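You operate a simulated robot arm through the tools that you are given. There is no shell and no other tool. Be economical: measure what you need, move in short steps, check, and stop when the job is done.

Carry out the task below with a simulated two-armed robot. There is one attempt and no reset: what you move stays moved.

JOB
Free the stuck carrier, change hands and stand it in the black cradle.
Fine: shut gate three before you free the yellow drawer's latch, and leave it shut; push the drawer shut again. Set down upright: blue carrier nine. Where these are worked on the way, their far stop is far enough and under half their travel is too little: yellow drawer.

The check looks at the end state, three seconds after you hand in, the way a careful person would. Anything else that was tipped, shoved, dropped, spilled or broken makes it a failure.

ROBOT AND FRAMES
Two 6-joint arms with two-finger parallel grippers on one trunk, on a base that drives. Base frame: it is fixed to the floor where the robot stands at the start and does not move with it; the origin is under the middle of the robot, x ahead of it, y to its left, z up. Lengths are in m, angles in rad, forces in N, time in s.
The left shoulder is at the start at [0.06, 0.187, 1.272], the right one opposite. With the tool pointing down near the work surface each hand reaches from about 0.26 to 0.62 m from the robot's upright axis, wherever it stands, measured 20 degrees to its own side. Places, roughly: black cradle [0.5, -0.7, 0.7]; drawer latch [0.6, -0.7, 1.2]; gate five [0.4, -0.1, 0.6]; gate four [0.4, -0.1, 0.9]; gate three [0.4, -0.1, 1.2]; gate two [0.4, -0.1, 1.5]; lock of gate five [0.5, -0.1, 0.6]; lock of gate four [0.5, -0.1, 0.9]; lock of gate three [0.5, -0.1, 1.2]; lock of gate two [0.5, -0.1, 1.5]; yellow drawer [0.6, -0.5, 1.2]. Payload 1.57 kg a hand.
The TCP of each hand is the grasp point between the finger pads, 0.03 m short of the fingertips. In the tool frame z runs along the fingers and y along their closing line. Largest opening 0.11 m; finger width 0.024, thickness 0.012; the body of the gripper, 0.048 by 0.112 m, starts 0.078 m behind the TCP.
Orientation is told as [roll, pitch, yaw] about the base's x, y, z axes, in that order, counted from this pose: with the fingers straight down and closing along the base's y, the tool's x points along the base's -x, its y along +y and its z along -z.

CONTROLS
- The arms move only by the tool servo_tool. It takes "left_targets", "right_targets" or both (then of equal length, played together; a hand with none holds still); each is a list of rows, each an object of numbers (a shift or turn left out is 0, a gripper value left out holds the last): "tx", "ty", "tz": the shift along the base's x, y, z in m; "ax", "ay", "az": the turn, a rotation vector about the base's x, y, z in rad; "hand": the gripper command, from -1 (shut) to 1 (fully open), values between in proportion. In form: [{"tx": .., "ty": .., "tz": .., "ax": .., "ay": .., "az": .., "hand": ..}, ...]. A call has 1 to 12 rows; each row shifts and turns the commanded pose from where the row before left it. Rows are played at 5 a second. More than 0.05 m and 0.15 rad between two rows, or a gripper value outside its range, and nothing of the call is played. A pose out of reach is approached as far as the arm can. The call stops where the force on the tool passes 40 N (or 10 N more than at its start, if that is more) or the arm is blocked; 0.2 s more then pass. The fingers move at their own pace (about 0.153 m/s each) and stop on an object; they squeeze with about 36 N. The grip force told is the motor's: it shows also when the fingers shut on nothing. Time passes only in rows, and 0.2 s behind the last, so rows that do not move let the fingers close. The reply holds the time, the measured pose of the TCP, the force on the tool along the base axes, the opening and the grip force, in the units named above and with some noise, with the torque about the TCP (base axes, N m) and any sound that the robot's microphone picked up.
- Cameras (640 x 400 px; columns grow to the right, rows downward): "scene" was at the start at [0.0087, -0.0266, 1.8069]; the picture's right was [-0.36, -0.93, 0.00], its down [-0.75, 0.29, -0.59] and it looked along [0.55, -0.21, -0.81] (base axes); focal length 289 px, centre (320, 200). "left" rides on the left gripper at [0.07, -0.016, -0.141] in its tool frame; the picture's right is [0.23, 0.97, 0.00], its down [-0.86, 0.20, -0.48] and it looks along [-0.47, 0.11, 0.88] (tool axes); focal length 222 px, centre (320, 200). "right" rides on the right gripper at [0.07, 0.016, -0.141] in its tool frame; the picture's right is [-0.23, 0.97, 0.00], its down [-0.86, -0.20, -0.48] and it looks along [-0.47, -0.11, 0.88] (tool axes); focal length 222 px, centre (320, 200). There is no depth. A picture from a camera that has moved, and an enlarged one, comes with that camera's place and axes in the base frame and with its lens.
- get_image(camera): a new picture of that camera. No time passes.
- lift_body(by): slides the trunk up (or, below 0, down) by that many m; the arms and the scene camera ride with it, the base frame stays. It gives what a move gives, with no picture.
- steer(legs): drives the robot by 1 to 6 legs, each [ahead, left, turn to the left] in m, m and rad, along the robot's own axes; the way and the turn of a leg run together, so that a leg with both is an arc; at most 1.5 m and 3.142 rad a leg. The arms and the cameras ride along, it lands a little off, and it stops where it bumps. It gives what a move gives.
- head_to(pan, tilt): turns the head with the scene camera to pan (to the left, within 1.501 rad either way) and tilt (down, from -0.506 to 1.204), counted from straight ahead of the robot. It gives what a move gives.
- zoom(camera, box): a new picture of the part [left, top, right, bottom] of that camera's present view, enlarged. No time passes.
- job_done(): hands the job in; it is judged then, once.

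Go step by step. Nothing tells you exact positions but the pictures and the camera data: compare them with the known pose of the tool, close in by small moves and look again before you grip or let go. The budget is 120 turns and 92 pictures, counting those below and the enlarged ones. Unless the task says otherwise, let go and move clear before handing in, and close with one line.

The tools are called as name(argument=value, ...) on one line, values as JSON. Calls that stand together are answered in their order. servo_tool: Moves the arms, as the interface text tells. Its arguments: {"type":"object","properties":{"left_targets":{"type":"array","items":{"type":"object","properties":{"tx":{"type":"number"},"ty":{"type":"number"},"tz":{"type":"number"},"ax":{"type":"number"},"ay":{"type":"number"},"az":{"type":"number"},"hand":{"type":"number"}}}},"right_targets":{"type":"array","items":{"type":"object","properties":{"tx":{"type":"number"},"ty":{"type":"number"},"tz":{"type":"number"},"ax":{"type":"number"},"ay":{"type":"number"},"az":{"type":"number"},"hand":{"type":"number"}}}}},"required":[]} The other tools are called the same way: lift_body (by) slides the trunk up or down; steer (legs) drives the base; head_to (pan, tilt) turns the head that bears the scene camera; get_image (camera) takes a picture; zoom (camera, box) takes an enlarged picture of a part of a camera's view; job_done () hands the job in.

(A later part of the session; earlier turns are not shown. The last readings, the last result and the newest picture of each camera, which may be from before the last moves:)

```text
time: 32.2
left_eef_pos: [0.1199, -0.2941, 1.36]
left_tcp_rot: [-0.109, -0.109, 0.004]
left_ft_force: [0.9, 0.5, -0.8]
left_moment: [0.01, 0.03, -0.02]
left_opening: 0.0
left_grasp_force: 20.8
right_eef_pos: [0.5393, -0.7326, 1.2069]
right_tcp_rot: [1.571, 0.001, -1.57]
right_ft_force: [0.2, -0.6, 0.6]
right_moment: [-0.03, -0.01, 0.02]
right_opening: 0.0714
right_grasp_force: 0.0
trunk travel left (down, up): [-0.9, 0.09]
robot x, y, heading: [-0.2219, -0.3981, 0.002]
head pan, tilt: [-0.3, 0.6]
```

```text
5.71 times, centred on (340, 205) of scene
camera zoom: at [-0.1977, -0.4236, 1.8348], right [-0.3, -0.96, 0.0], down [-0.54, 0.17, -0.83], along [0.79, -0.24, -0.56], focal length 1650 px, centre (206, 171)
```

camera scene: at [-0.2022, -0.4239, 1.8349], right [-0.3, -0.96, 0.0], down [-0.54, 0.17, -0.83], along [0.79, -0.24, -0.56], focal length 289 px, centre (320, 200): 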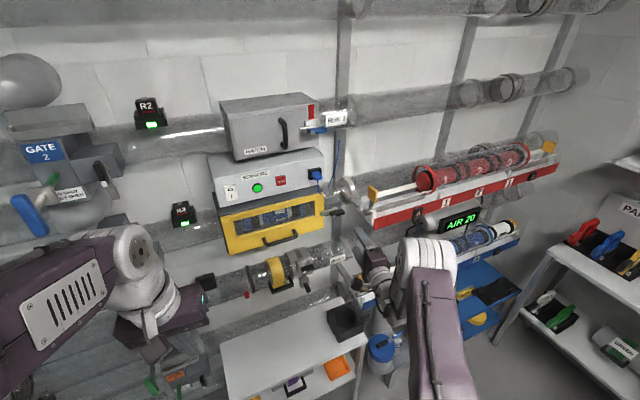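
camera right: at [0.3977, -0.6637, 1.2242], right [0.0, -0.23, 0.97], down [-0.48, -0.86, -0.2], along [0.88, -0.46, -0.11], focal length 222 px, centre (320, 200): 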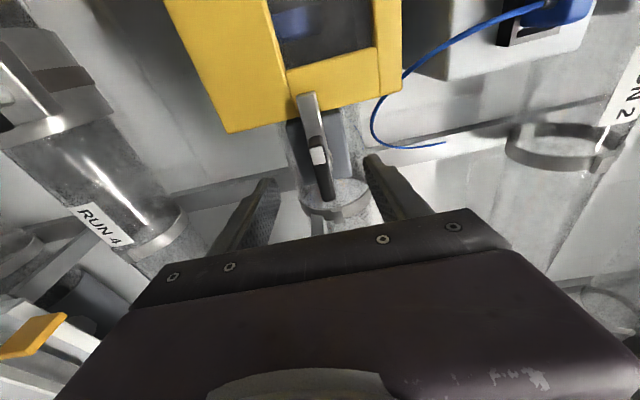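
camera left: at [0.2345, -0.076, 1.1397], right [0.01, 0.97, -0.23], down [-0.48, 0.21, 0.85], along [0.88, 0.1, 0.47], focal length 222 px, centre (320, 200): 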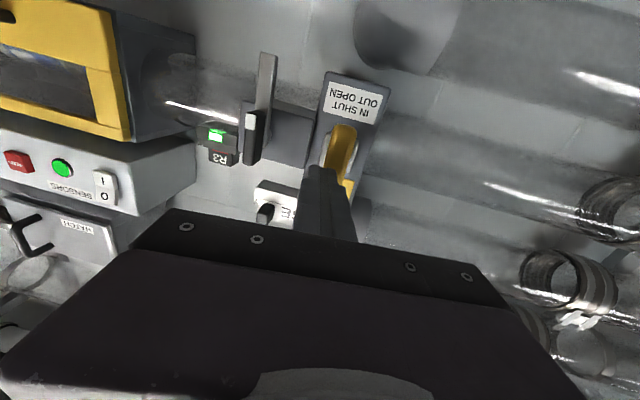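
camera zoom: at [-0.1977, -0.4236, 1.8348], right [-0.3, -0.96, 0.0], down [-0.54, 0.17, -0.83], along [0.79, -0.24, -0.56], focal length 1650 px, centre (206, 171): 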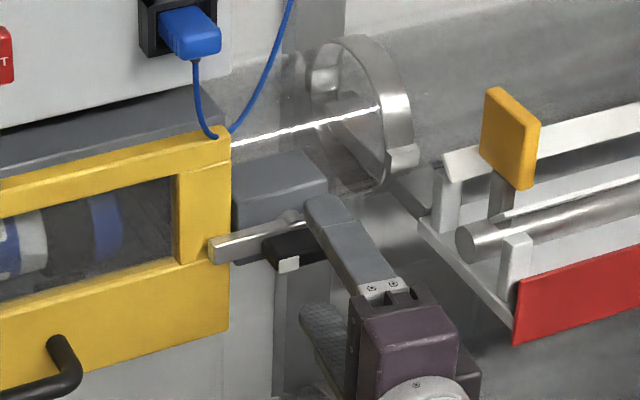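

The fingers straddle the grip, slightly short. I go 0.025 further and close.

servo_tool(right_targets=[{"tx": 0.015, "ty": -0.002}, {"tx": 0.012, "tz": 0.002}, {"hand": -1}, {}, {}, {}])

get_image(camera="right")

```text
time: 33.6
left_eef_pos: [0.1214, -0.2935, 1.3599]
left_tcp_rot: [-0.108, -0.109, 0.004]
left_ft_force: [0.1, -0.1, -1.0]
left_moment: [0.02, 0.02, -0.02]
left_opening: 0.0
left_grasp_force: 20.8
right_eef_pos: [0.5658, -0.7356, 1.21]
right_tcp_rot: [1.573, 0.002, -1.568]
right_ft_force: [5.0, -1.0, 6.5]
right_moment: [-0.03, -0.16, -0.14]
right_opening: 0.0162
right_grasp_force: 31.2
trunk travel left (down, up): [-0.9, 0.09]
robot x, y, heading: [-0.2271, -0.3985, 0.002]
head pan, tilt: [-0.3, 0.6]
```

```text
55 pictures are left
camera right: at [0.4251, -0.6657, 1.2268], right [0.0, -0.23, 0.97], down [-0.48, -0.86, -0.2], along [0.88, -0.46, -0.11], focal length 222 px, centre (320, 200)
```

right: 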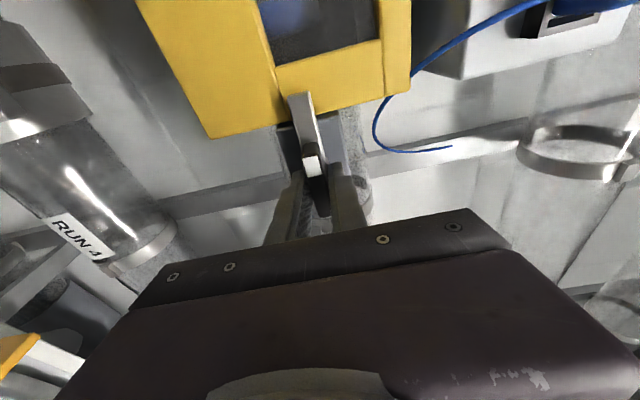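

Gripped (opening 0.016). I try a small turn downward of the bar (about -x) and watch the torque.

servo_tool(right_targets=[{"ax": -0.1}, {"ax": -0.1}, {"ax": -0.1}])

get_image(camera="right")

```text
time: 34.4
left_eef_pos: [0.1208, -0.2923, 1.3593]
left_tcp_rot: [-0.11, -0.109, 0.004]
left_ft_force: [-0.2, 0.4, 0.3]
left_moment: [-0.04, -0.04, 0.01]
left_opening: 0.0002
left_grasp_force: 21.5
right_eef_pos: [0.5659, -0.7347, 1.2124]
right_tcp_rot: [1.576, -0.3, -1.57]
right_ft_force: [12.3, -2.3, 15.4]
right_moment: [0.16, -0.85, -0.68]
right_opening: 0.0161
right_grasp_force: 31.9
trunk travel left (down, up): [-0.9, 0.09]
robot x, y, heading: [-0.22, -0.3982, 0.001]
head pan, tilt: [-0.3, 0.6]
```

```text
54 pictures are left
camera right: at [0.4248, -0.6638, 1.207], right [0.0, 0.07, 1.0], down [-0.48, -0.88, 0.06], along [0.88, -0.47, 0.04], focal length 222 px, centre (320, 200)
```

right: 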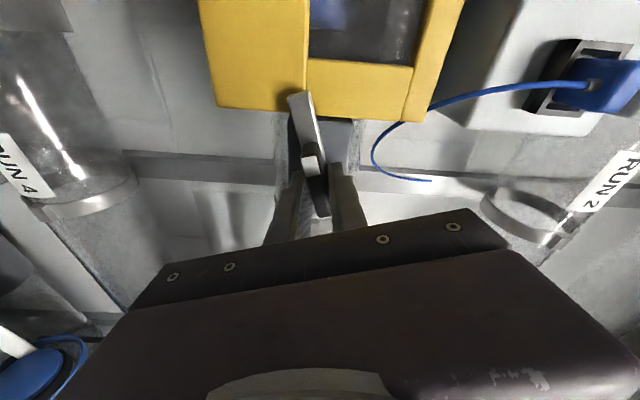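

The latch is turning with the hand; side forces show the pivot a bit to +y of my grasp. I continue with a small arc compensation.

servo_tool(right_targets=[{"ax": -0.1, "tz": 0.003, "ty": 0.0005, "tx": 0.001}, {"ax": -0.1, "tz": 0.002, "ty": 0.0005, "tx": 0.001}, {"ax": -0.1, "tz": 0.001, "ty": 0.001}, {"ax": -0.1, "tz": 0.001, "ty": 0.001}])

```text
time: 35.4
left_eef_pos: [0.1199, -0.2948, 1.3594]
left_tcp_rot: [-0.109, -0.111, 0.004]
left_ft_force: [-1.4, 1.0, 0.3]
left_moment: [0.01, 0.06, -0.03]
left_opening: 0.0002
left_grasp_force: 21.6
right_eef_pos: [0.5661, -0.7333, 1.2137]
right_tcp_rot: [1.565, -0.697, -1.562]
right_ft_force: [-6.0, -1.4, -3.9]
right_moment: [0.19, -1.26, -0.03]
right_opening: 0.017
right_grasp_force: 32.1
trunk travel left (down, up): [-0.9, 0.09]
robot x, y, heading: [-0.2211, -0.3958, 0.002]
head pan, tilt: [-0.3, 0.6]
```

Forces stay small, torque about x is low. I continue the turn to 90°.

servo_tool(right_targets=[{"ax": -0.1, "ty": 0.0005, "tx": -0.001}, {"ax": -0.1, "ty": 0.0005, "tx": -0.001}, {"ax": -0.1, "ty": 0.0005}, {"ax": -0.1, "ty": 0.0005}, {"ax": -0.1, "ty": 0.0005}, {"ax": -0.1}, {"ax": -0.1}, {"ax": -0.1}, {"ax": -0.07}])

get_image(camera="right")

zoom(camera="scene", box=[200, 170, 390, 290])

```text
time: 37.4
left_eef_pos: [0.121, -0.2929, 1.3613]
left_tcp_rot: [-0.109, -0.11, 0.006]
left_ft_force: [1.1, -1.0, -0.2]
left_moment: [0.01, 0.0, 0.0]
left_opening: 0.0001
left_grasp_force: 21.2
right_eef_pos: [0.5655, -0.7286, 1.2164]
right_tcp_rot: [0.15, -1.567, -0.145]
right_ft_force: [-1.9, 0.6, -5.4]
right_moment: [0.17, -0.97, 1.04]
right_opening: 0.0184
right_grasp_force: 33.3
trunk travel left (down, up): [-0.9, 0.09]
robot x, y, heading: [-0.2236, -0.3956, 0.001]
head pan, tilt: [-0.3, 0.6]
```

```text
53 pictures are left
camera right: at [0.4246, -0.7129, 1.1475], right [0.0, 0.97, 0.23], down [-0.48, -0.2, 0.86], along [0.88, -0.11, 0.46], focal length 222 px, centre (320, 200)
```

right: 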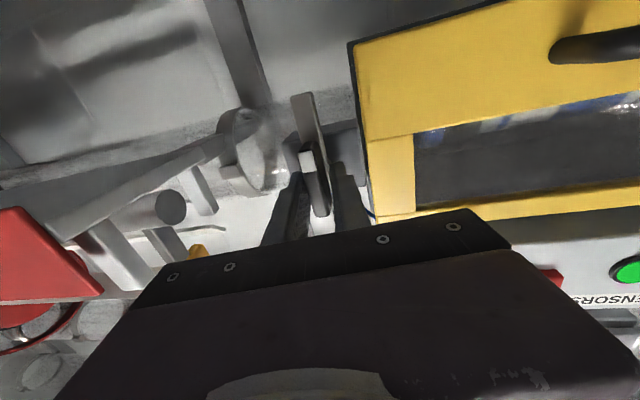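

```text
3.33 times, centred on (295, 230) of scene
camera zoom: at [-0.1973, -0.4237, 1.8348], right [-0.3, -0.96, 0.0], down [-0.54, 0.17, -0.83], along [0.79, -0.24, -0.56], focal length 963 px, centre (403, 100)
```

zoom: 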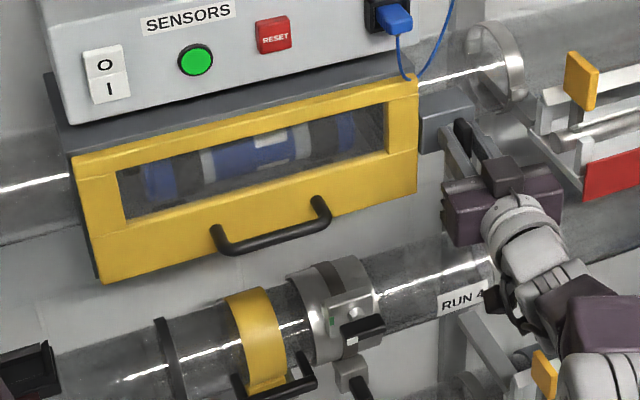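

The latch bar now hangs vertical, clear of the drawer. I open just a little, retreat, and then look at the drawer handle.

servo_tool(right_targets=[{"hand": -0.4}, {}, {"tx": -0.03}, {"tx": -0.04}, {"tx": -0.05}, {"tx": -0.05}, {}])

get_image(camera="right")

zoom(camera="scene", box=[200, 170, 390, 290])

```text
time: 39.0
left_eef_pos: [0.1201, -0.2932, 1.3587]
left_tcp_rot: [-0.108, -0.108, 0.002]
left_ft_force: [-0.3, -0.4, 0.1]
left_moment: [0.01, 0.01, 0.01]
left_opening: 0.0003
left_grasp_force: 21.7
right_eef_pos: [0.4119, -0.7442, 1.2236]
right_tcp_rot: [1.292, -1.553, -1.284]
right_ft_force: [-0.3, 0.3, 0.0]
right_moment: [0.01, 0.0, 0.0]
right_opening: 0.0329
right_grasp_force: 0.0
right hand out of reach, approached as far as the arm can: row 6
trunk travel left (down, up): [-0.9, 0.09]
robot x, y, heading: [-0.2209, -0.3979, -0.001]
head pan, tilt: [-0.3, 0.6]
```

```text
51 pictures are left
camera right: at [0.2699, -0.7289, 1.1552], right [-0.01, 0.97, 0.24], down [-0.47, -0.22, 0.85], along [0.88, -0.11, 0.46], focal length 222 px, centre (320, 200)
```

right: 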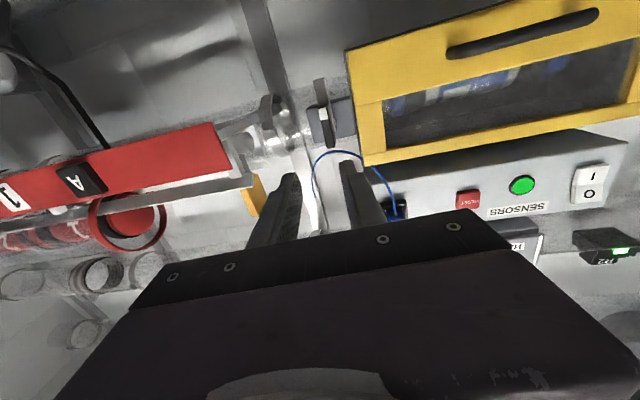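

```text
3.33 times, centred on (295, 230) of scene
camera zoom: at [-0.1968, -0.4236, 1.8348], right [-0.3, -0.96, 0.0], down [-0.54, 0.17, -0.82], along [0.79, -0.24, -0.57], focal length 963 px, centre (403, 100)
```

zoom: 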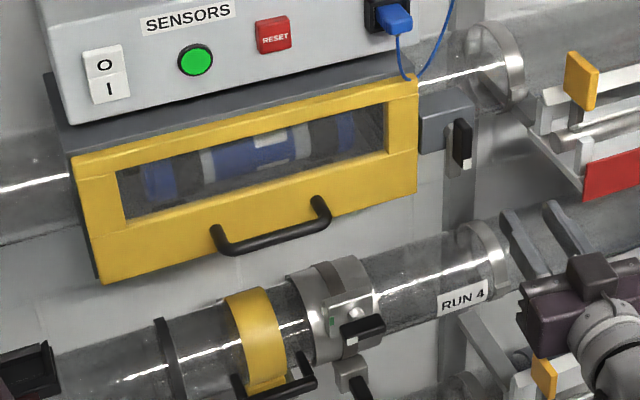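

Handle bar centre triangulates to (0.54, -0.513, 1.164). I back the base 0.06, roll the right hand to close vertically and bring it in front of the handle.

steer(legs=[[-0.06, 0, 0]])

servo_tool(right_targets=[{"ax": 0.143, "ty": 0.018, "tx": 0.006, "tz": -0.005}, {"ax": 0.143, "ty": 0.018, "tx": 0.006, "tz": -0.005}, {"ax": 0.143, "ty": 0.018, "tx": 0.006, "tz": -0.005}, {"ax": 0.143, "ty": 0.018, "tx": 0.006, "tz": -0.005}, {"ax": 0.143, "ty": 0.018, "tx": 0.006, "tz": -0.005}, {"ax": 0.143, "ty": 0.018, "tx": 0.006, "tz": -0.005}, {"ax": 0.143, "ty": 0.018, "tx": 0.006, "tz": -0.005}, {"ax": 0.143, "ty": 0.018, "tx": 0.006, "tz": -0.005}, {"ax": 0.143, "ty": 0.018, "tx": 0.006, "tz": -0.005}, {"ax": 0.143, "ty": 0.018, "tx": 0.006, "tz": -0.005}, {"ax": 0.141, "ty": 0.018, "hand": 0.2}, {}])

get_image(camera="right")

get_image(camera="scene")

```text
time: 40.0
left_eef_pos: [0.0716, -0.2944, 1.3572]
left_tcp_rot: [-0.109, -0.099, 0.006]
left_ft_force: [2.2, -0.7, -0.7]
left_moment: [-0.03, 0.08, 0.01]
left_opening: 0.0
left_grasp_force: 21.3
right_eef_pos: [0.3621, -0.7444, 1.2181]
right_tcp_rot: [0.908, -1.548, -0.896]
right_ft_force: [0.5, -0.1, 0.2]
right_moment: [-0.01, -0.03, -0.02]
right_opening: 0.033
right_grasp_force: 0.1
trunk travel left (down, up): [-0.9, 0.09]
robot x, y, heading: [-0.284, -0.3943, 0.001]
head pan, tilt: [-0.3, 0.6]
```

```text
time: 42.6
left_eef_pos: [0.0609, -0.2932, 1.3588]
left_tcp_rot: [-0.11, -0.108, 0.003]
left_ft_force: [-0.4, 0.0, 0.1]
left_moment: [-0.02, 0.02, 0.01]
left_opening: 0.0
left_grasp_force: 21.4
right_eef_pos: [0.3952, -0.6738, 1.1749]
right_tcp_rot: [1.58, 0.021, -1.547]
right_ft_force: [0.6, 0.2, -0.1]
right_moment: [-0.02, 0.0, -0.02]
right_opening: 0.0658
right_grasp_force: 0.0
right hand out of reach, approached as far as the arm can: row 5, 6, 7, 8, 9, 10, 11
trunk travel left (down, up): [-0.9, 0.09]
robot x, y, heading: [-0.2804, -0.3973, -0.0]
head pan, tilt: [-0.3, 0.6]
```

```text
49 pictures are left
camera right: at [0.2523, -0.6087, 1.1919], right [0.0, -0.25, 0.97], down [-0.46, -0.86, -0.22], along [0.89, -0.44, -0.11], focal length 222 px, centre (320, 200)
```

right: 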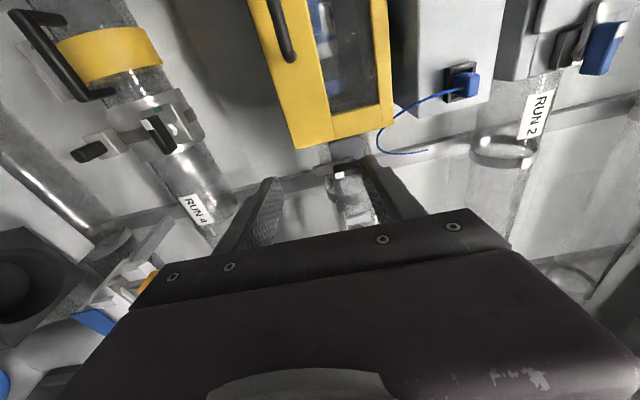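

```text
48 pictures are left
camera scene: at [-0.2563, -0.4236, 1.8348], right [-0.3, -0.96, 0.0], down [-0.54, 0.17, -0.82], along [0.79, -0.24, -0.57], focal length 289 px, centre (320, 200)
```

scene: 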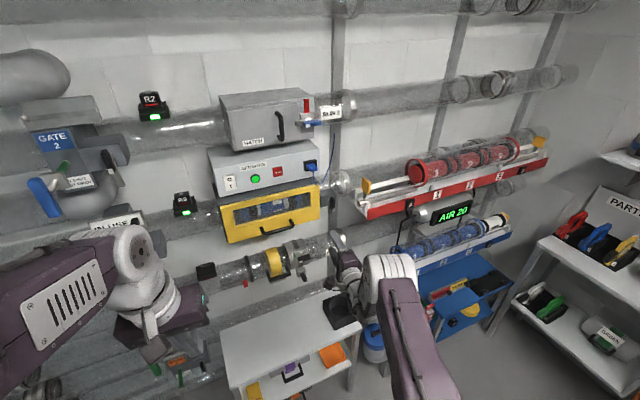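

The arm can't fold nearer its shoulder, so I strafe the base left 0.14 to bring the hand before the handle.

steer(legs=[[0, 0.145, 0]])

servo_tool(right_targets=[{"tx": 0.03, "tz": -0.005}, {"tx": 0.03, "tz": -0.005}, {"tx": 0.02}, {}])

get_image(camera="right")

```text
time: 43.9
left_eef_pos: [0.0602, -0.1498, 1.3599]
left_tcp_rot: [-0.107, -0.109, 0.003]
left_ft_force: [-0.2, -0.2, -0.6]
left_moment: [0.03, 0.01, 0.0]
left_opening: 0.0001
left_grasp_force: 21.3
right_eef_pos: [0.3952, -0.5315, 1.1745]
right_tcp_rot: [1.578, 0.019, -1.547]
right_ft_force: [0.6, 0.3, 0.4]
right_moment: [-0.02, 0.0, 0.01]
right_opening: 0.0657
right_grasp_force: 0.0
trunk travel left (down, up): [-0.9, 0.09]
robot x, y, heading: [-0.2836, -0.2525, -0.001]
head pan, tilt: [-0.3, 0.6]
```

```text
time: 44.9
left_eef_pos: [0.061, -0.1469, 1.3605]
left_tcp_rot: [-0.107, -0.109, 0.006]
left_ft_force: [-1.0, -0.8, 0.0]
left_moment: [0.01, 0.02, 0.0]
left_opening: 0.0
left_grasp_force: 21.7
right_eef_pos: [0.4742, -0.5282, 1.1652]
right_tcp_rot: [1.578, 0.017, -1.548]
right_ft_force: [-0.1, 0.3, 0.5]
right_moment: [0.04, -0.03, 0.02]
right_opening: 0.066
right_grasp_force: 0.2
trunk travel left (down, up): [-0.9, 0.09]
robot x, y, heading: [-0.2795, -0.2534, 0.003]
head pan, tilt: [-0.3, 0.6]
```

```text
47 pictures are left
camera right: at [0.3318, -0.4622, 1.1817], right [0.0, -0.24, 0.97], down [-0.46, -0.86, -0.22], along [0.89, -0.44, -0.11], focal length 222 px, centre (320, 200)
```

right: 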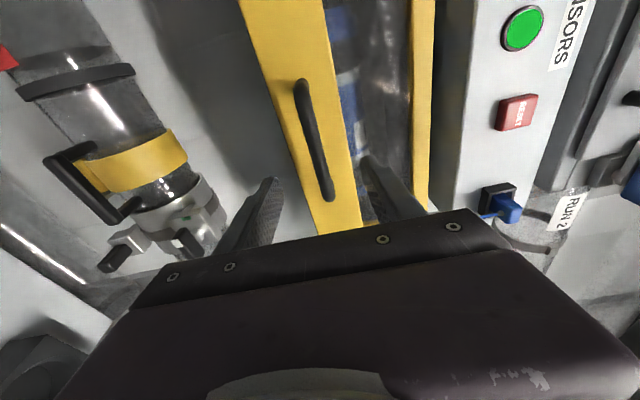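

The handle lies between the fingers' heights. I advance 0.06 and close on the bar.

servo_tool(right_targets=[{"tx": 0.03}, {"tx": 0.03}, {"hand": -1}, {}, {}, {}])

get_image(camera="right")

```text
time: 46.3
left_eef_pos: [0.0623, -0.1467, 1.3596]
left_tcp_rot: [-0.108, -0.108, 0.005]
left_ft_force: [0.1, 0.0, -1.2]
left_moment: [0.02, 0.0, 0.0]
left_opening: 0.0
left_grasp_force: 21.3
right_eef_pos: [0.5099, -0.5296, 1.1653]
right_tcp_rot: [1.573, 0.017, -1.55]
right_ft_force: [-5.7, 2.6, -10.8]
right_moment: [-0.15, 0.3, -0.19]
right_opening: 0.0132
right_grasp_force: 30.2
right hand out of reach, approached as far as the arm can: row 2
trunk travel left (down, up): [-0.9, 0.09]
robot x, y, heading: [-0.286, -0.2519, 0.006]
head pan, tilt: [-0.3, 0.6]
```

```text
46 pictures are left
camera right: at [0.367, -0.4641, 1.1824], right [0.0, -0.24, 0.97], down [-0.46, -0.86, -0.22], along [0.89, -0.44, -0.11], focal length 222 px, centre (320, 200)
```

right: 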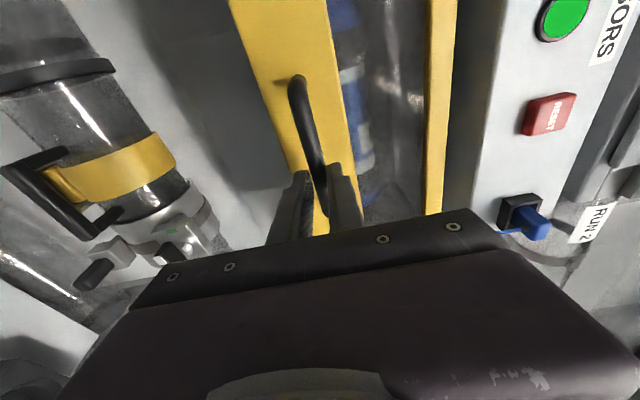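

The handle is gripped (0.013 opening). I pull with the arm along -x.

servo_tool(right_targets=[{"tx": -0.02}, {"tx": -0.03}, {"tx": -0.03}, {"tx": -0.03}])

get_image(camera="scene")

```text
time: 47.3
left_eef_pos: [0.0626, -0.1488, 1.3592]
left_tcp_rot: [-0.109, -0.107, 0.006]
left_ft_force: [-0.7, 0.0, 0.0]
left_moment: [0.01, -0.03, -0.01]
left_opening: 0.0001
left_grasp_force: 20.9
right_eef_pos: [0.3996, -0.5309, 1.1679]
right_tcp_rot: [1.579, 0.018, -1.548]
right_ft_force: [0.1, -0.4, 0.8]
right_moment: [0.04, 0.0, -0.02]
right_opening: 0.0
right_grasp_force: 21.4
trunk travel left (down, up): [-0.9, 0.09]
robot x, y, heading: [-0.2802, -0.2516, 0.002]
head pan, tilt: [-0.3, 0.6]
```

```text
45 pictures are left
camera scene: at [-0.255, -0.2787, 1.8348], right [-0.3, -0.96, 0.0], down [-0.54, 0.17, -0.82], along [0.79, -0.24, -0.57], focal length 289 px, centre (320, 200)
```

scene: 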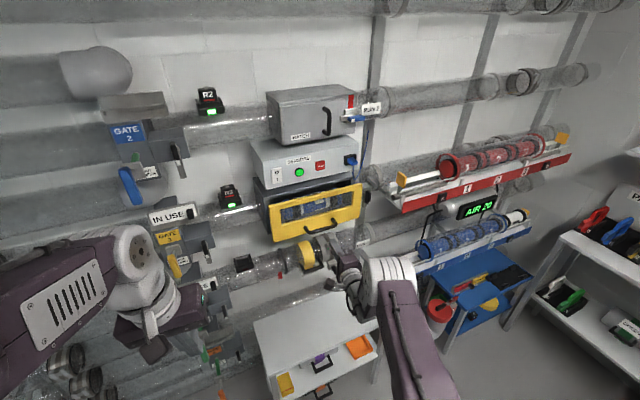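

The fingers slipped off, but the drawer seems to have come out a bit. I look closer.

zoom(camera="scene", box=[240, 160, 390, 260])

zoom(camera="right", box=[200, 0, 480, 240])

```text
4.00 times, centred on (315, 210) of scene
camera zoom: at [-0.255, -0.2787, 1.8348], right [-0.3, -0.96, 0.0], down [-0.54, 0.17, -0.82], along [0.79, -0.24, -0.57], focal length 1155 px, centre (340, 160)
```

zoom: 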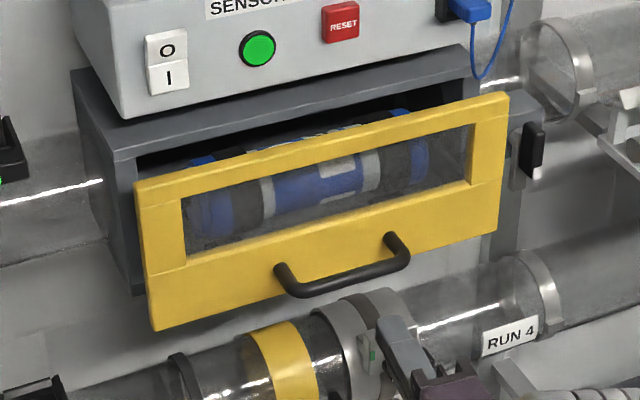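

```text
1.67 times, centred on (340, 120) of right
camera zoom: at [0.257, -0.4651, 1.1835], right [0.0, -0.24, 0.97], down [-0.46, -0.86, -0.22], along [0.89, -0.44, -0.11], focal length 370 px, centre (287, 333)
```

zoom: 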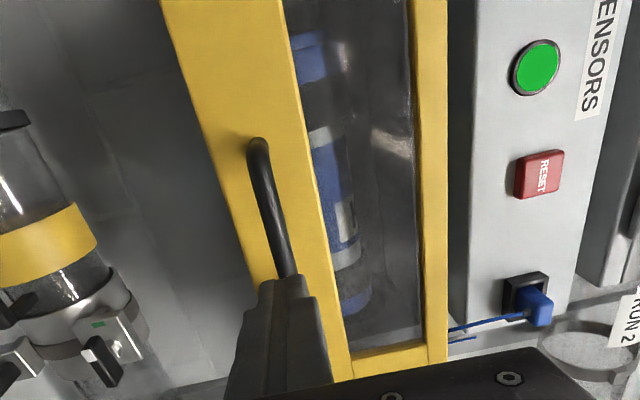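

The drawer is out about 0.04; its bar is now at x≈0.50. I regrip deeper and pull more slowly.

servo_tool(right_targets=[{"hand": 0.2}, {}, {"tx": 0.03}, {"tx": 0.03}, {"tx": 0.03}, {"tx": 0.01}, {"hand": -1}, {}, {}, {}])

servo_tool(right_targets=[{"tx": -0.01}, {"tx": -0.012}, {"tx": -0.015}, {"tx": -0.015}, {"tx": -0.015}, {"tx": -0.015}, {}])

zoom(camera="scene", box=[240, 160, 390, 260])

```text
time: 49.5
left_eef_pos: [0.0617, -0.1482, 1.3592]
left_tcp_rot: [-0.107, -0.105, 0.006]
left_ft_force: [-0.6, -0.7, -0.2]
left_moment: [0.0, -0.03, 0.02]
left_opening: 0.0
left_grasp_force: 21.3
right_eef_pos: [0.4998, -0.5307, 1.1651]
right_tcp_rot: [1.576, 0.018, -1.549]
right_ft_force: [-1.7, -0.5, -7.2]
right_moment: [-0.79, -0.1, -0.29]
right_opening: 0.014
right_grasp_force: 30.4
trunk travel left (down, up): [-0.9, 0.09]
robot x, y, heading: [-0.2841, -0.2506, -0.001]
head pan, tilt: [-0.3, 0.6]
```

```text
time: 51.1
left_eef_pos: [0.0632, -0.1553, 1.3607]
left_tcp_rot: [-0.103, -0.106, 0.003]
left_ft_force: [0.1, 0.0, 0.4]
left_moment: [-0.02, 0.03, 0.02]
left_opening: 0.0003
left_grasp_force: 21.4
right_eef_pos: [0.4178, -0.5389, 1.1654]
right_tcp_rot: [1.578, 0.023, -1.552]
right_ft_force: [1.7, -24.9, -7.8]
right_moment: [-0.75, -0.11, -0.06]
right_opening: 0.0142
right_grasp_force: 30.5
trunk travel left (down, up): [-0.9, 0.09]
robot x, y, heading: [-0.2801, -0.2507, -0.001]
head pan, tilt: [-0.3, 0.6]
```

```text
4.00 times, centred on (315, 210) of scene
camera zoom: at [-0.254, -0.2875, 1.8346], right [-0.3, -0.96, 0.0], down [-0.54, 0.17, -0.82], along [0.79, -0.24, -0.57], focal length 1155 px, centre (340, 160)
```

zoom: 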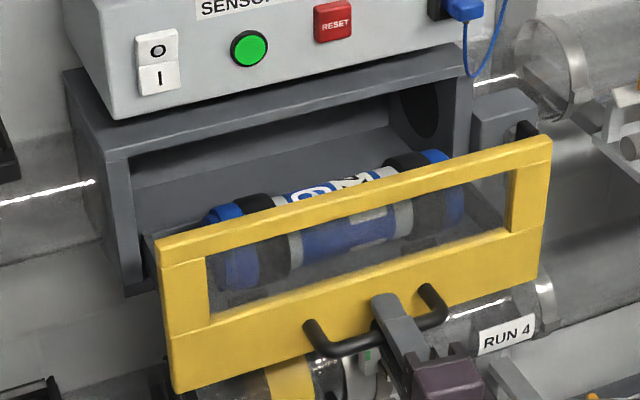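

Good: the drawer slides with the hand. I ease the sideways load and continue.

servo_tool(right_targets=[{"ty": -0.006}, {"tx": -0.015}, {"tx": -0.015}, {"tx": -0.015}, {"tx": -0.015}, {}])

zoom(camera="scene", box=[240, 160, 390, 260])

```text
time: 52.5
left_eef_pos: [0.0631, -0.1554, 1.3599]
left_tcp_rot: [-0.102, -0.106, 0.005]
left_ft_force: [0.0, -0.3, 0.3]
left_moment: [-0.05, -0.01, -0.01]
left_opening: 0.0
left_grasp_force: 21.6
right_eef_pos: [0.3577, -0.5443, 1.1641]
right_tcp_rot: [1.578, 0.022, -1.553]
right_ft_force: [0.9, -25.3, -4.5]
right_moment: [-0.78, -0.13, -0.05]
right_opening: 0.0139
right_grasp_force: 30.4
trunk travel left (down, up): [-0.9, 0.09]
robot x, y, heading: [-0.2797, -0.2482, -0.001]
head pan, tilt: [-0.3, 0.6]
```

```text
4.00 times, centred on (315, 210) of scene
camera zoom: at [-0.2548, -0.2872, 1.8346], right [-0.3, -0.96, 0.0], down [-0.54, 0.17, -0.82], along [0.79, -0.24, -0.57], focal length 1155 px, centre (340, 160)
```

zoom: 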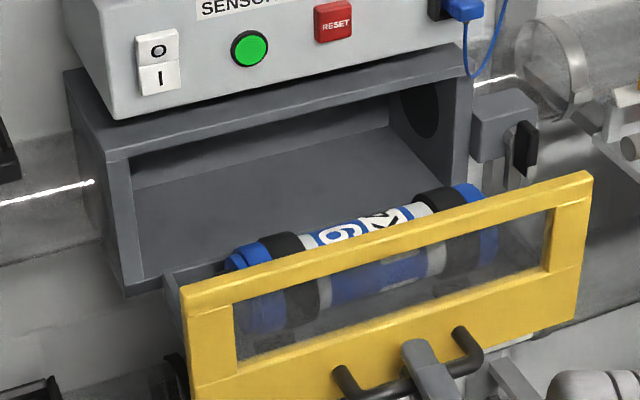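

The drawer is out about 0.18. A steady -25 N sideways force bothers me; I look where the hand or arm may be touching.

get_image(camera="scene")

get_image(camera="right")

```text
40 pictures are left
camera scene: at [-0.2548, -0.2872, 1.8346], right [-0.3, -0.96, 0.0], down [-0.54, 0.17, -0.82], along [0.79, -0.24, -0.57], focal length 289 px, centre (320, 200)
```

scene: 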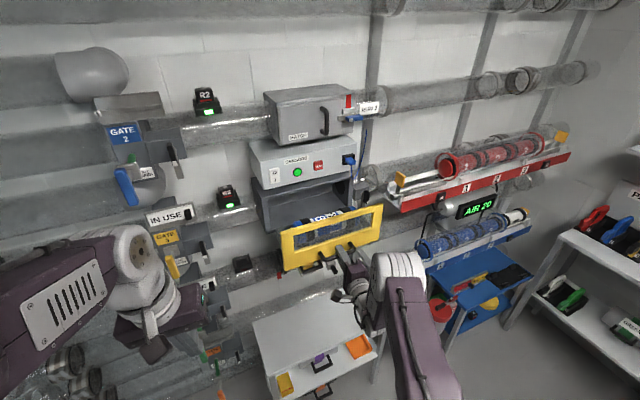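

```text
39 pictures are left
camera right: at [0.2155, -0.4773, 1.1826], right [0.0, -0.25, 0.97], down [-0.46, -0.86, -0.22], along [0.89, -0.45, -0.11], focal length 222 px, centre (320, 200)
```

right: 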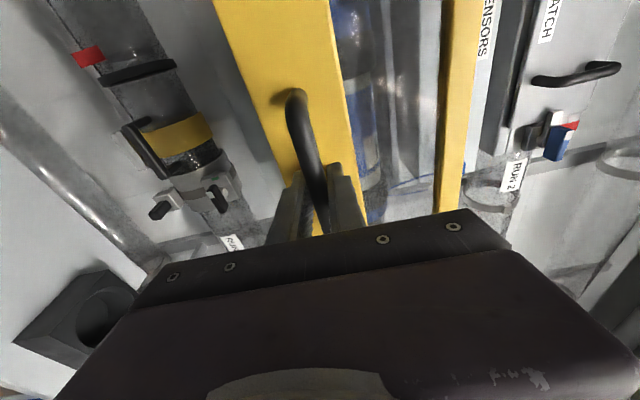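

Nothing visibly touching; likely just side friction on the bar. I pull on toward the stop.

servo_tool(right_targets=[{"tx": -0.012}, {"tx": -0.012}, {"tx": -0.012}, {"tx": -0.012}, {}])

```text
time: 53.7
left_eef_pos: [0.0567, -0.1478, 1.3609]
left_tcp_rot: [-0.108, -0.111, 0.003]
left_ft_force: [0.4, 0.3, -0.6]
left_moment: [-0.01, -0.05, 0.03]
left_opening: 0.0001
left_grasp_force: 21.6
right_eef_pos: [0.3032, -0.5366, 1.1672]
right_tcp_rot: [1.579, 0.018, -1.548]
right_ft_force: [-0.8, -1.0, -0.1]
right_moment: [0.01, 0.04, 0.03]
right_opening: 0.0001
right_grasp_force: 20.9
trunk travel left (down, up): [-0.9, 0.09]
robot x, y, heading: [-0.2823, -0.2491, -0.004]
head pan, tilt: [-0.3, 0.6]
```

The fingers slipped off at what is probably the stop. I move the right hand aside (-y) and look down into the drawer.

servo_tool(right_targets=[{"ty": -0.04}, {"ty": -0.05}, {"ty": -0.05}, {"ty": -0.05}, {}])

head_to(pan=-0.3, tilt=0.75)

zoom(camera="scene", box=[220, 90, 420, 215])

```text
time: 54.9
left_eef_pos: [0.0605, -0.1485, 1.3596]
left_tcp_rot: [-0.109, -0.109, 0.004]
left_ft_force: [0.9, -0.7, -0.1]
left_moment: [0.03, -0.01, 0.01]
left_opening: 0.0
left_grasp_force: 21.5
right_eef_pos: [0.3073, -0.7262, 1.1678]
right_tcp_rot: [1.578, 0.018, -1.548]
right_ft_force: [0.2, 0.5, -1.0]
right_moment: [0.0, -0.01, 0.04]
right_opening: 0.0
right_grasp_force: 21.6
trunk travel left (down, up): [-0.9, 0.09]
robot x, y, heading: [-0.2863, -0.2509, 0.002]
head pan, tilt: [-0.3, 0.6]
```

```text
time: 55.6
left_eef_pos: [0.061, -0.147, 1.3592]
left_tcp_rot: [-0.107, -0.108, 0.006]
left_ft_force: [-0.1, -0.3, 0.1]
left_moment: [-0.01, 0.01, -0.03]
left_opening: 0.0
left_grasp_force: 21.2
right_eef_pos: [0.3083, -0.7245, 1.1675]
right_tcp_rot: [1.58, 0.018, -1.549]
right_ft_force: [-0.1, 0.2, -0.2]
right_moment: [0.01, 0.01, -0.02]
right_opening: 0.0
right_grasp_force: 21.3
trunk travel left (down, up): [-0.9, 0.09]
robot x, y, heading: [-0.2821, -0.2517, 0.001]
head pan, tilt: [-0.3, 0.75]
```

```text
3.20 times, centred on (320, 152) of scene
camera zoom: at [-0.2621, -0.2757, 1.822], right [-0.3, -0.96, 0.0], down [-0.65, 0.2, -0.73], along [0.7, -0.22, -0.68], focal length 924 px, centre (320, 352)
```

zoom: 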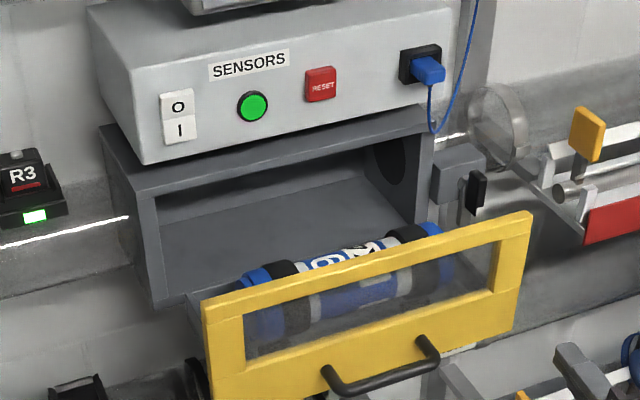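

The carrier (label "9") lies in the open drawer: centre about (0.465,-0.535), ends near y -0.43 and -0.645. I'll have the left hand lift it from above near its left part, then the right hand take it from the front. First fold the right hand down/back and yaw the left hand so it closes along x.

servo_tool(right_targets=[{"tx": -0.02, "tz": 0.02, "ay": 0.143}, {"tx": -0.028, "tz": 0.02, "ty": 0.008, "ay": 0.143}, {"tx": -0.028, "tz": 0.02, "ty": 0.008, "ay": 0.143}, {"tx": -0.028, "tz": 0.02, "ty": 0.008, "ay": 0.143}, {"tx": -0.028, "tz": 0.02, "ty": 0.008, "ay": 0.143}, {"tx": -0.028, "tz": 0.02, "ty": 0.008, "ay": 0.143}, {"tx": -0.028, "tz": 0.02, "ty": 0.008, "ay": 0.143}, {"tx": -0.028, "tz": 0.02, "ty": 0.008, "ay": 0.143}, {"tx": -0.028, "tz": 0.02, "ty": 0.008, "ay": 0.143}, {"tx": -0.028, "tz": 0.02, "ty": 0.008, "ay": 0.143}, {"tz": 0.01, "ay": 0.141}, {}], left_targets=[{"ax": 0.055, "ay": 0.055, "hand": 1}, {"ax": 0.055, "ay": 0.055}, {"az": -0.145}, {"az": -0.145}, {"az": -0.145}, {"az": -0.145}, {"az": -0.145}, {"az": -0.145}, {"az": -0.145}, {"az": -0.145}, {"az": -0.145}, {"az": -0.145}])

```text
time: 58.2
left_eef_pos: [0.0617, -0.1476, 1.3591]
left_tcp_rot: [0.002, 0.002, -1.455]
left_ft_force: [-0.3, 0.1, 1.1]
left_moment: [0.01, 0.03, 0.01]
left_opening: 0.11
left_grasp_force: 0.1
right_eef_pos: [0.0388, -0.6551, 1.3779]
right_tcp_rot: [0.007, 0.021, -1.588]
right_ft_force: [-1.2, -0.6, -0.3]
right_moment: [-0.04, -0.01, 0.0]
right_opening: 0.0
right_grasp_force: 21.6
trunk travel left (down, up): [-0.9, 0.09]
robot x, y, heading: [-0.2819, -0.2533, 0.003]
head pan, tilt: [-0.3, 0.75]
```

Both hands point down. Now I strafe right 0.32 and drive ahead 0.19, completing the left yaw, to stand before the drawer.

steer(legs=[[0, -0.32, 0], [0.19, 0, 0]])

servo_tool(left_targets=[{"az": -0.116, "tx": 0.03, "tz": 0.02}, {"tx": 0.04}, {"tx": 0.04}, {}])

get_image(camera="left")

get_image(camera="scene")

```text
time: 61.5
left_eef_pos: [0.2454, -0.4689, 1.3598]
left_tcp_rot: [0.004, 0.001, -1.449]
left_ft_force: [-0.5, -0.5, 0.1]
left_moment: [0.02, -0.03, 0.0]
left_opening: 0.11
left_grasp_force: 0.1
right_eef_pos: [0.2232, -0.9767, 1.3789]
right_tcp_rot: [0.012, 0.021, -1.586]
right_ft_force: [-0.5, -0.2, -0.1]
right_moment: [-0.02, -0.03, -0.03]
right_opening: 0.0002
right_grasp_force: 21.2
trunk travel left (down, up): [-0.9, 0.09]
robot x, y, heading: [-0.0938, -0.5742, 0.006]
head pan, tilt: [-0.3, 0.75]
```

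```text
time: 62.5
left_eef_pos: [0.36, -0.4692, 1.3794]
left_tcp_rot: [0.003, 0.001, -1.566]
left_ft_force: [-0.3, 0.6, -0.2]
left_moment: [-0.06, -0.04, 0.0]
left_opening: 0.1101
left_grasp_force: 0.1
right_eef_pos: [0.2274, -0.9759, 1.3776]
right_tcp_rot: [0.01, 0.022, -1.585]
right_ft_force: [0.0, 0.0, -0.4]
right_moment: [-0.02, 0.0, -0.01]
right_opening: 0.0
right_grasp_force: 21.2
trunk travel left (down, up): [-0.9, 0.09]
robot x, y, heading: [-0.0936, -0.5749, 0.001]
head pan, tilt: [-0.3, 0.75]
```

```text
37 pictures are left
camera left: at [0.344, -0.3991, 1.5192], right [0.97, 0.23, 0.0], down [0.2, -0.85, 0.48], along [0.11, -0.46, -0.88], focal length 222 px, centre (320, 200)
```

left: 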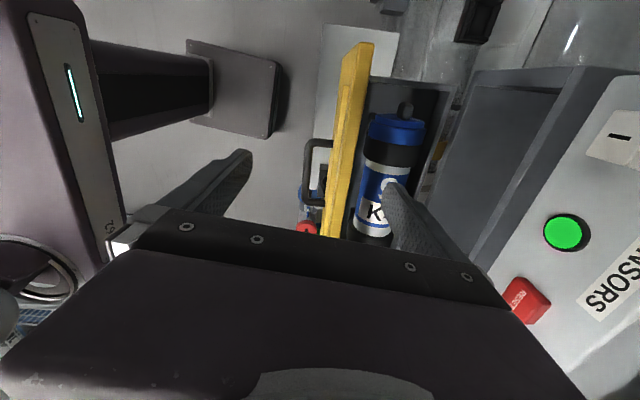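

```text
36 pictures are left
camera scene: at [-0.0727, -0.5984, 1.8219], right [-0.29, -0.96, 0.0], down [-0.65, 0.2, -0.73], along [0.7, -0.21, -0.68], focal length 289 px, centre (320, 200)
```

scene: 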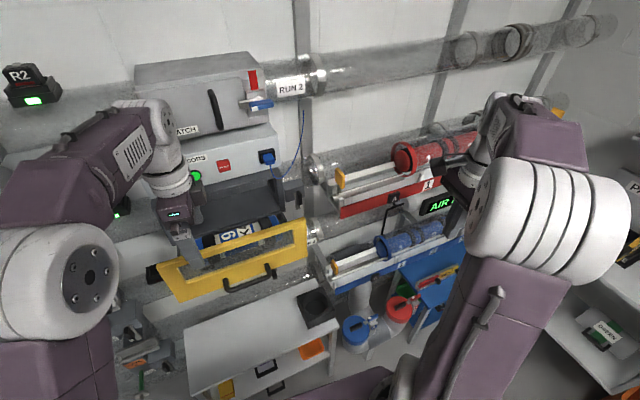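

The carrier's left (+y) end has a blue cap with a black knob. I zoom on both ends to judge which end is the top and its diameter.

zoom(camera="left", box=[330, 80, 450, 250])

zoom(camera="scene", box=[150, 190, 350, 340])

```text
2.35 times, centred on (390, 165) of left
camera zoom: at [0.344, -0.3991, 1.5192], right [0.97, 0.23, 0.0], down [0.2, -0.85, 0.48], along [0.11, -0.46, -0.88], focal length 523 px, centre (155, 282)
```

zoom: 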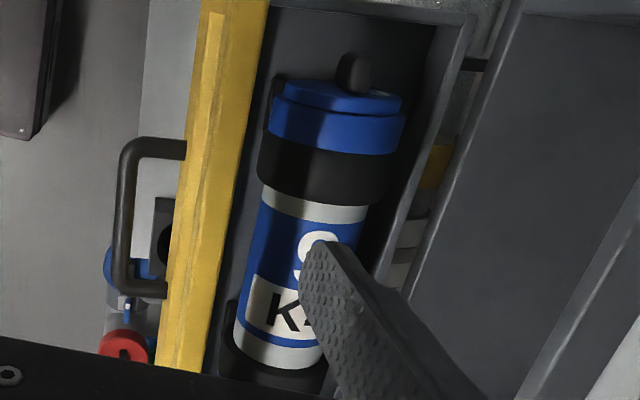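

```text
2.67 times, centred on (250, 265) of scene
camera zoom: at [-0.0727, -0.5984, 1.8219], right [-0.29, -0.96, 0.0], down [-0.65, 0.2, -0.73], along [0.7, -0.21, -0.68], focal length 770 px, centre (507, 27)
```

zoom: 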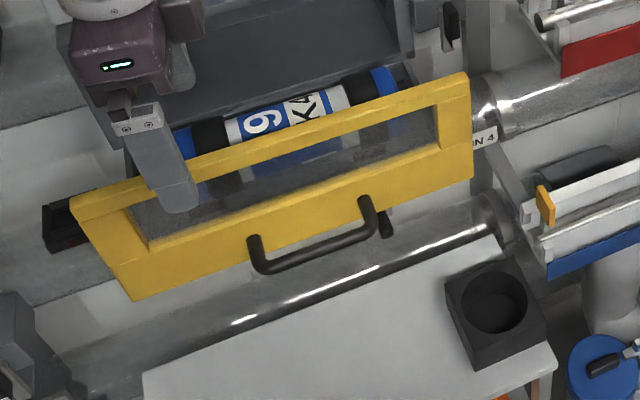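

The "9" and lettering read upright with the knob (+y) end up, so the knob end must be on top. Body axis ≈ x 0.46, body between y -0.47 and -0.58. I bring the left hand over it at y -0.485, partially opened, still above.

servo_tool(left_targets=[{"tx": 0.04, "hand": 0.4}, {"tx": 0.04, "ty": -0.008}, {"tx": 0.02, "ty": -0.008}, {"tz": -0.03}, {"tz": -0.03}, {}])

get_image(camera="left")

zoom(camera="scene", box=[150, 190, 350, 340])

```text
time: 63.9
left_eef_pos: [0.4393, -0.4804, 1.3186]
left_tcp_rot: [0.016, 0.001, -1.564]
left_ft_force: [-1.0, 0.5, 14.9]
left_moment: [-0.01, 0.76, -0.06]
left_opening: 0.0785
left_grasp_force: 0.6
left hand out of reach, approached as far as the arm can: row 3
right_eef_pos: [0.2265, -0.9765, 1.3775]
right_tcp_rot: [0.009, 0.024, -1.583]
right_ft_force: [0.3, 0.6, -0.2]
right_moment: [0.01, 0.01, 0.04]
right_opening: 0.0
right_grasp_force: 21.4
trunk travel left (down, up): [-0.9, 0.09]
robot x, y, heading: [-0.0954, -0.5724, 0.005]
head pan, tilt: [-0.3, 0.75]
stopped in row 6 (left hand): the force on the tool passed its limit at 43 N (the readings are from after the stop); the commanded pose is now the measured one
```

```text
33 pictures are left
camera left: at [0.4213, -0.4113, 1.4588], right [0.97, 0.23, 0.01], down [0.2, -0.85, 0.48], along [0.12, -0.47, -0.88], focal length 222 px, centre (320, 200)
```

left: 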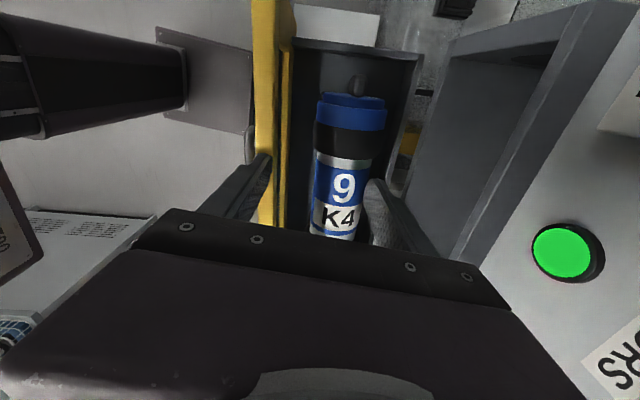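

```text
2.67 times, centred on (250, 265) of scene
camera zoom: at [-0.076, -0.5984, 1.822], right [-0.29, -0.96, 0.0], down [-0.65, 0.2, -0.73], along [0.7, -0.21, -0.68], focal length 770 px, centre (507, 27)
```

zoom: 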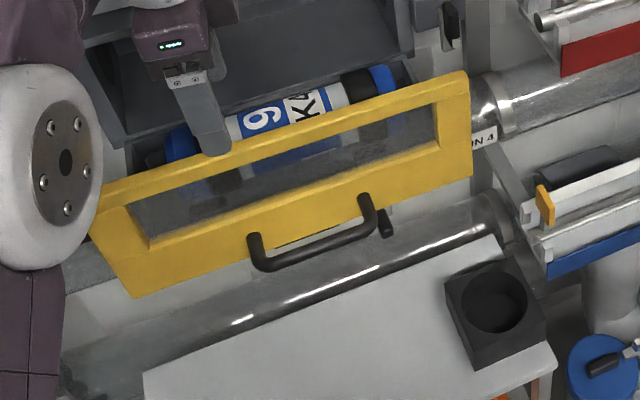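

The near finger touched the drawer's front plate top (z≈1.288): the hand was short of reach at x 0.439. I lift, drive 0.035 ahead so the hand centres on the carrier axis x≈0.472.

servo_tool(left_targets=[{"tz": 0.02}, {}])

steer(legs=[[0.035, 0, 0]])

get_image(camera="left")

```text
time: 64.5
left_eef_pos: [0.4405, -0.4804, 1.3364]
left_tcp_rot: [0.009, -0.001, -1.564]
left_ft_force: [0.4, 0.2, 0.2]
left_moment: [-0.01, -0.01, 0.02]
left_opening: 0.0771
left_grasp_force: 0.1
right_eef_pos: [0.2266, -0.9765, 1.3772]
right_tcp_rot: [0.009, 0.022, -1.586]
right_ft_force: [-0.4, 0.0, 0.3]
right_moment: [0.03, 0.01, 0.03]
right_opening: 0.0
right_grasp_force: 21.4
trunk travel left (down, up): [-0.9, 0.09]
robot x, y, heading: [-0.0921, -0.5735, 0.002]
head pan, tilt: [-0.3, 0.75]
```

```text
time: 65.3
left_eef_pos: [0.4644, -0.4808, 1.3414]
left_tcp_rot: [0.017, 0.0, -1.565]
left_ft_force: [-0.3, 0.5, 0.2]
left_moment: [0.01, -0.11, 0.04]
left_opening: 0.0769
left_grasp_force: 0.0
right_eef_pos: [0.252, -0.977, 1.3792]
right_tcp_rot: [0.014, 0.022, -1.585]
right_ft_force: [-1.3, 0.2, -0.2]
right_moment: [-0.02, -0.15, 0.04]
right_opening: 0.0001
right_grasp_force: 21.3
trunk travel left (down, up): [-0.9, 0.09]
robot x, y, heading: [-0.0544, -0.5755, 0.006]
head pan, tilt: [-0.3, 0.75]
```

```text
31 pictures are left
camera left: at [0.4472, -0.4113, 1.4807], right [0.97, 0.23, 0.02], down [0.2, -0.85, 0.48], along [0.13, -0.47, -0.88], focal length 222 px, centre (320, 200)
```

left: 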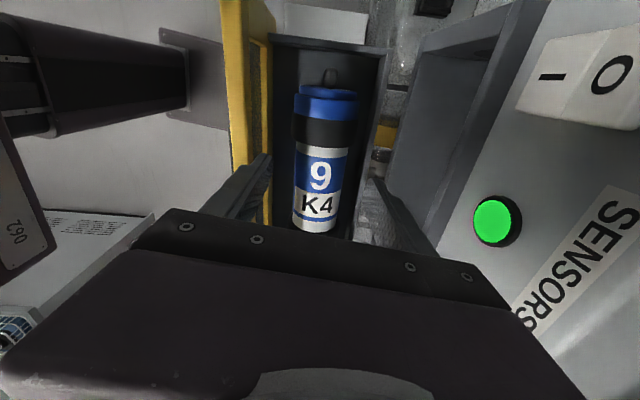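

servo_tool(left_targets=[{}, {}])

```text
time: 65.9
left_eef_pos: [0.4721, -0.4805, 1.3372]
left_tcp_rot: [0.014, 0.0, -1.565]
left_ft_force: [-0.2, -0.5, -0.9]
left_moment: [0.02, -0.05, 0.01]
left_opening: 0.0771
left_grasp_force: 0.0
right_eef_pos: [0.2582, -0.9764, 1.3783]
right_tcp_rot: [0.01, 0.021, -1.584]
right_ft_force: [-0.5, 0.0, -0.7]
right_moment: [0.05, -0.04, 0.02]
right_opening: 0.0
right_grasp_force: 21.2
trunk travel left (down, up): [-0.9, 0.09]
robot x, y, heading: [-0.0606, -0.5749, 0.009]
head pan, tilt: [-0.3, 0.75]
```

Settled on the axis. I descend in small steps toward z≈1.222.

servo_tool(left_targets=[{"tz": -0.025, "ty": -0.004}, {"tz": -0.025}, {"tz": -0.02}, {"tz": -0.02}, {"tz": -0.02}, {}])

get_image(camera="left")

```text
time: 67.3
left_eef_pos: [0.4756, -0.4846, 1.2267]
left_tcp_rot: [0.011, 0.001, -1.565]
left_ft_force: [0.0, 0.1, -0.2]
left_moment: [0.01, -0.02, -0.02]
left_opening: 0.0772
left_grasp_force: 0.2
right_eef_pos: [0.2612, -0.9767, 1.3779]
right_tcp_rot: [0.01, 0.023, -1.585]
right_ft_force: [-0.4, -0.5, 0.2]
right_moment: [0.01, -0.01, 0.02]
right_opening: 0.0002
right_grasp_force: 21.3
trunk travel left (down, up): [-0.9, 0.09]
robot x, y, heading: [-0.0564, -0.5769, 0.004]
head pan, tilt: [-0.3, 0.75]
```

```text
30 pictures are left
camera left: at [0.4574, -0.4147, 1.3669], right [0.97, 0.23, 0.01], down [0.2, -0.85, 0.48], along [0.12, -0.46, -0.88], focal length 222 px, centre (320, 200)
```

left: 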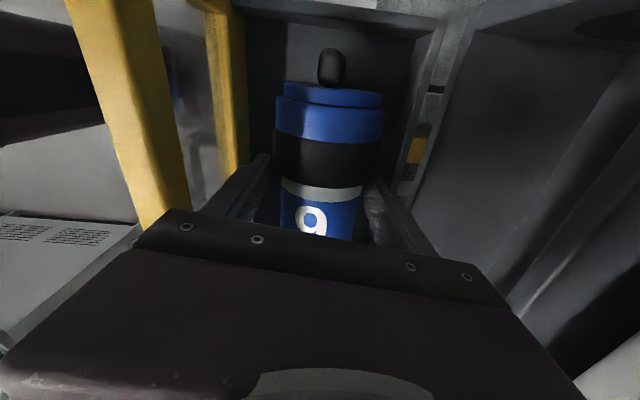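

The fingers straddle the carrier beside the "9". I lower 5 mm more and close.

servo_tool(left_targets=[{"tz": -0.005}, {"hand": -1}, {}, {}, {}])

```text
time: 68.5
left_eef_pos: [0.4743, -0.4843, 1.2229]
left_tcp_rot: [0.013, 0.0, -1.567]
left_ft_force: [0.5, 0.1, 3.7]
left_moment: [-0.04, -0.04, 0.83]
left_opening: 0.0731
left_grasp_force: 36.4
right_eef_pos: [0.2617, -0.9761, 1.377]
right_tcp_rot: [0.008, 0.022, -1.584]
right_ft_force: [-0.1, 0.5, 0.5]
right_moment: [-0.05, 0.01, -0.01]
right_opening: 0.0001
right_grasp_force: 20.7
trunk travel left (down, up): [-0.9, 0.09]
robot x, y, heading: [-0.0613, -0.5731, -0.002]
head pan, tilt: [-0.3, 0.75]
```

Firm grip at 0.073 m. I lift slowly and check.

servo_tool(left_targets=[{"tz": 0.01}, {"tz": 0.015}, {"tz": 0.025}, {"tz": 0.03}, {"tz": 0.03}, {"tz": 0.03}, {"tz": 0.02}, {}])

get_image(camera="scene")

```text
time: 70.3
left_eef_pos: [0.4725, -0.4828, 1.3805]
left_tcp_rot: [0.01, 0.0, -1.565]
left_ft_force: [0.3, -0.8, -2.3]
left_moment: [0.12, 0.02, 0.01]
left_opening: 0.0715
left_grasp_force: 36.0
right_eef_pos: [0.2626, -0.9762, 1.3766]
right_tcp_rot: [0.008, 0.022, -1.583]
right_ft_force: [-0.4, -0.3, 0.0]
right_moment: [0.0, -0.01, 0.0]
right_opening: 0.0
right_grasp_force: 21.5
trunk travel left (down, up): [-0.9, 0.09]
robot x, y, heading: [-0.0589, -0.5747, 0.006]
head pan, tilt: [-0.3, 0.75]
```

```text
29 pictures are left
camera scene: at [-0.0385, -0.5982, 1.8219], right [-0.29, -0.96, 0.0], down [-0.65, 0.2, -0.73], along [0.7, -0.21, -0.68], focal length 289 px, centre (320, 200)
```

scene: 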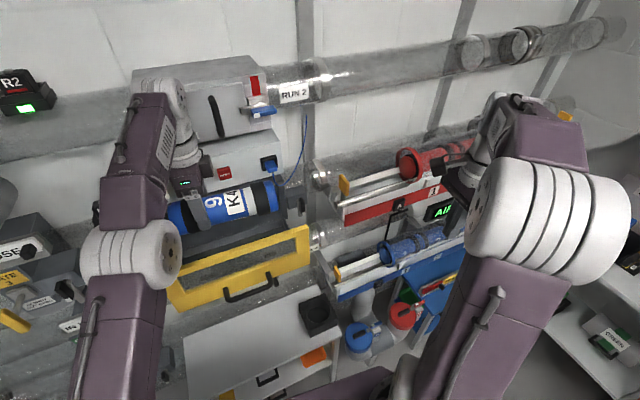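

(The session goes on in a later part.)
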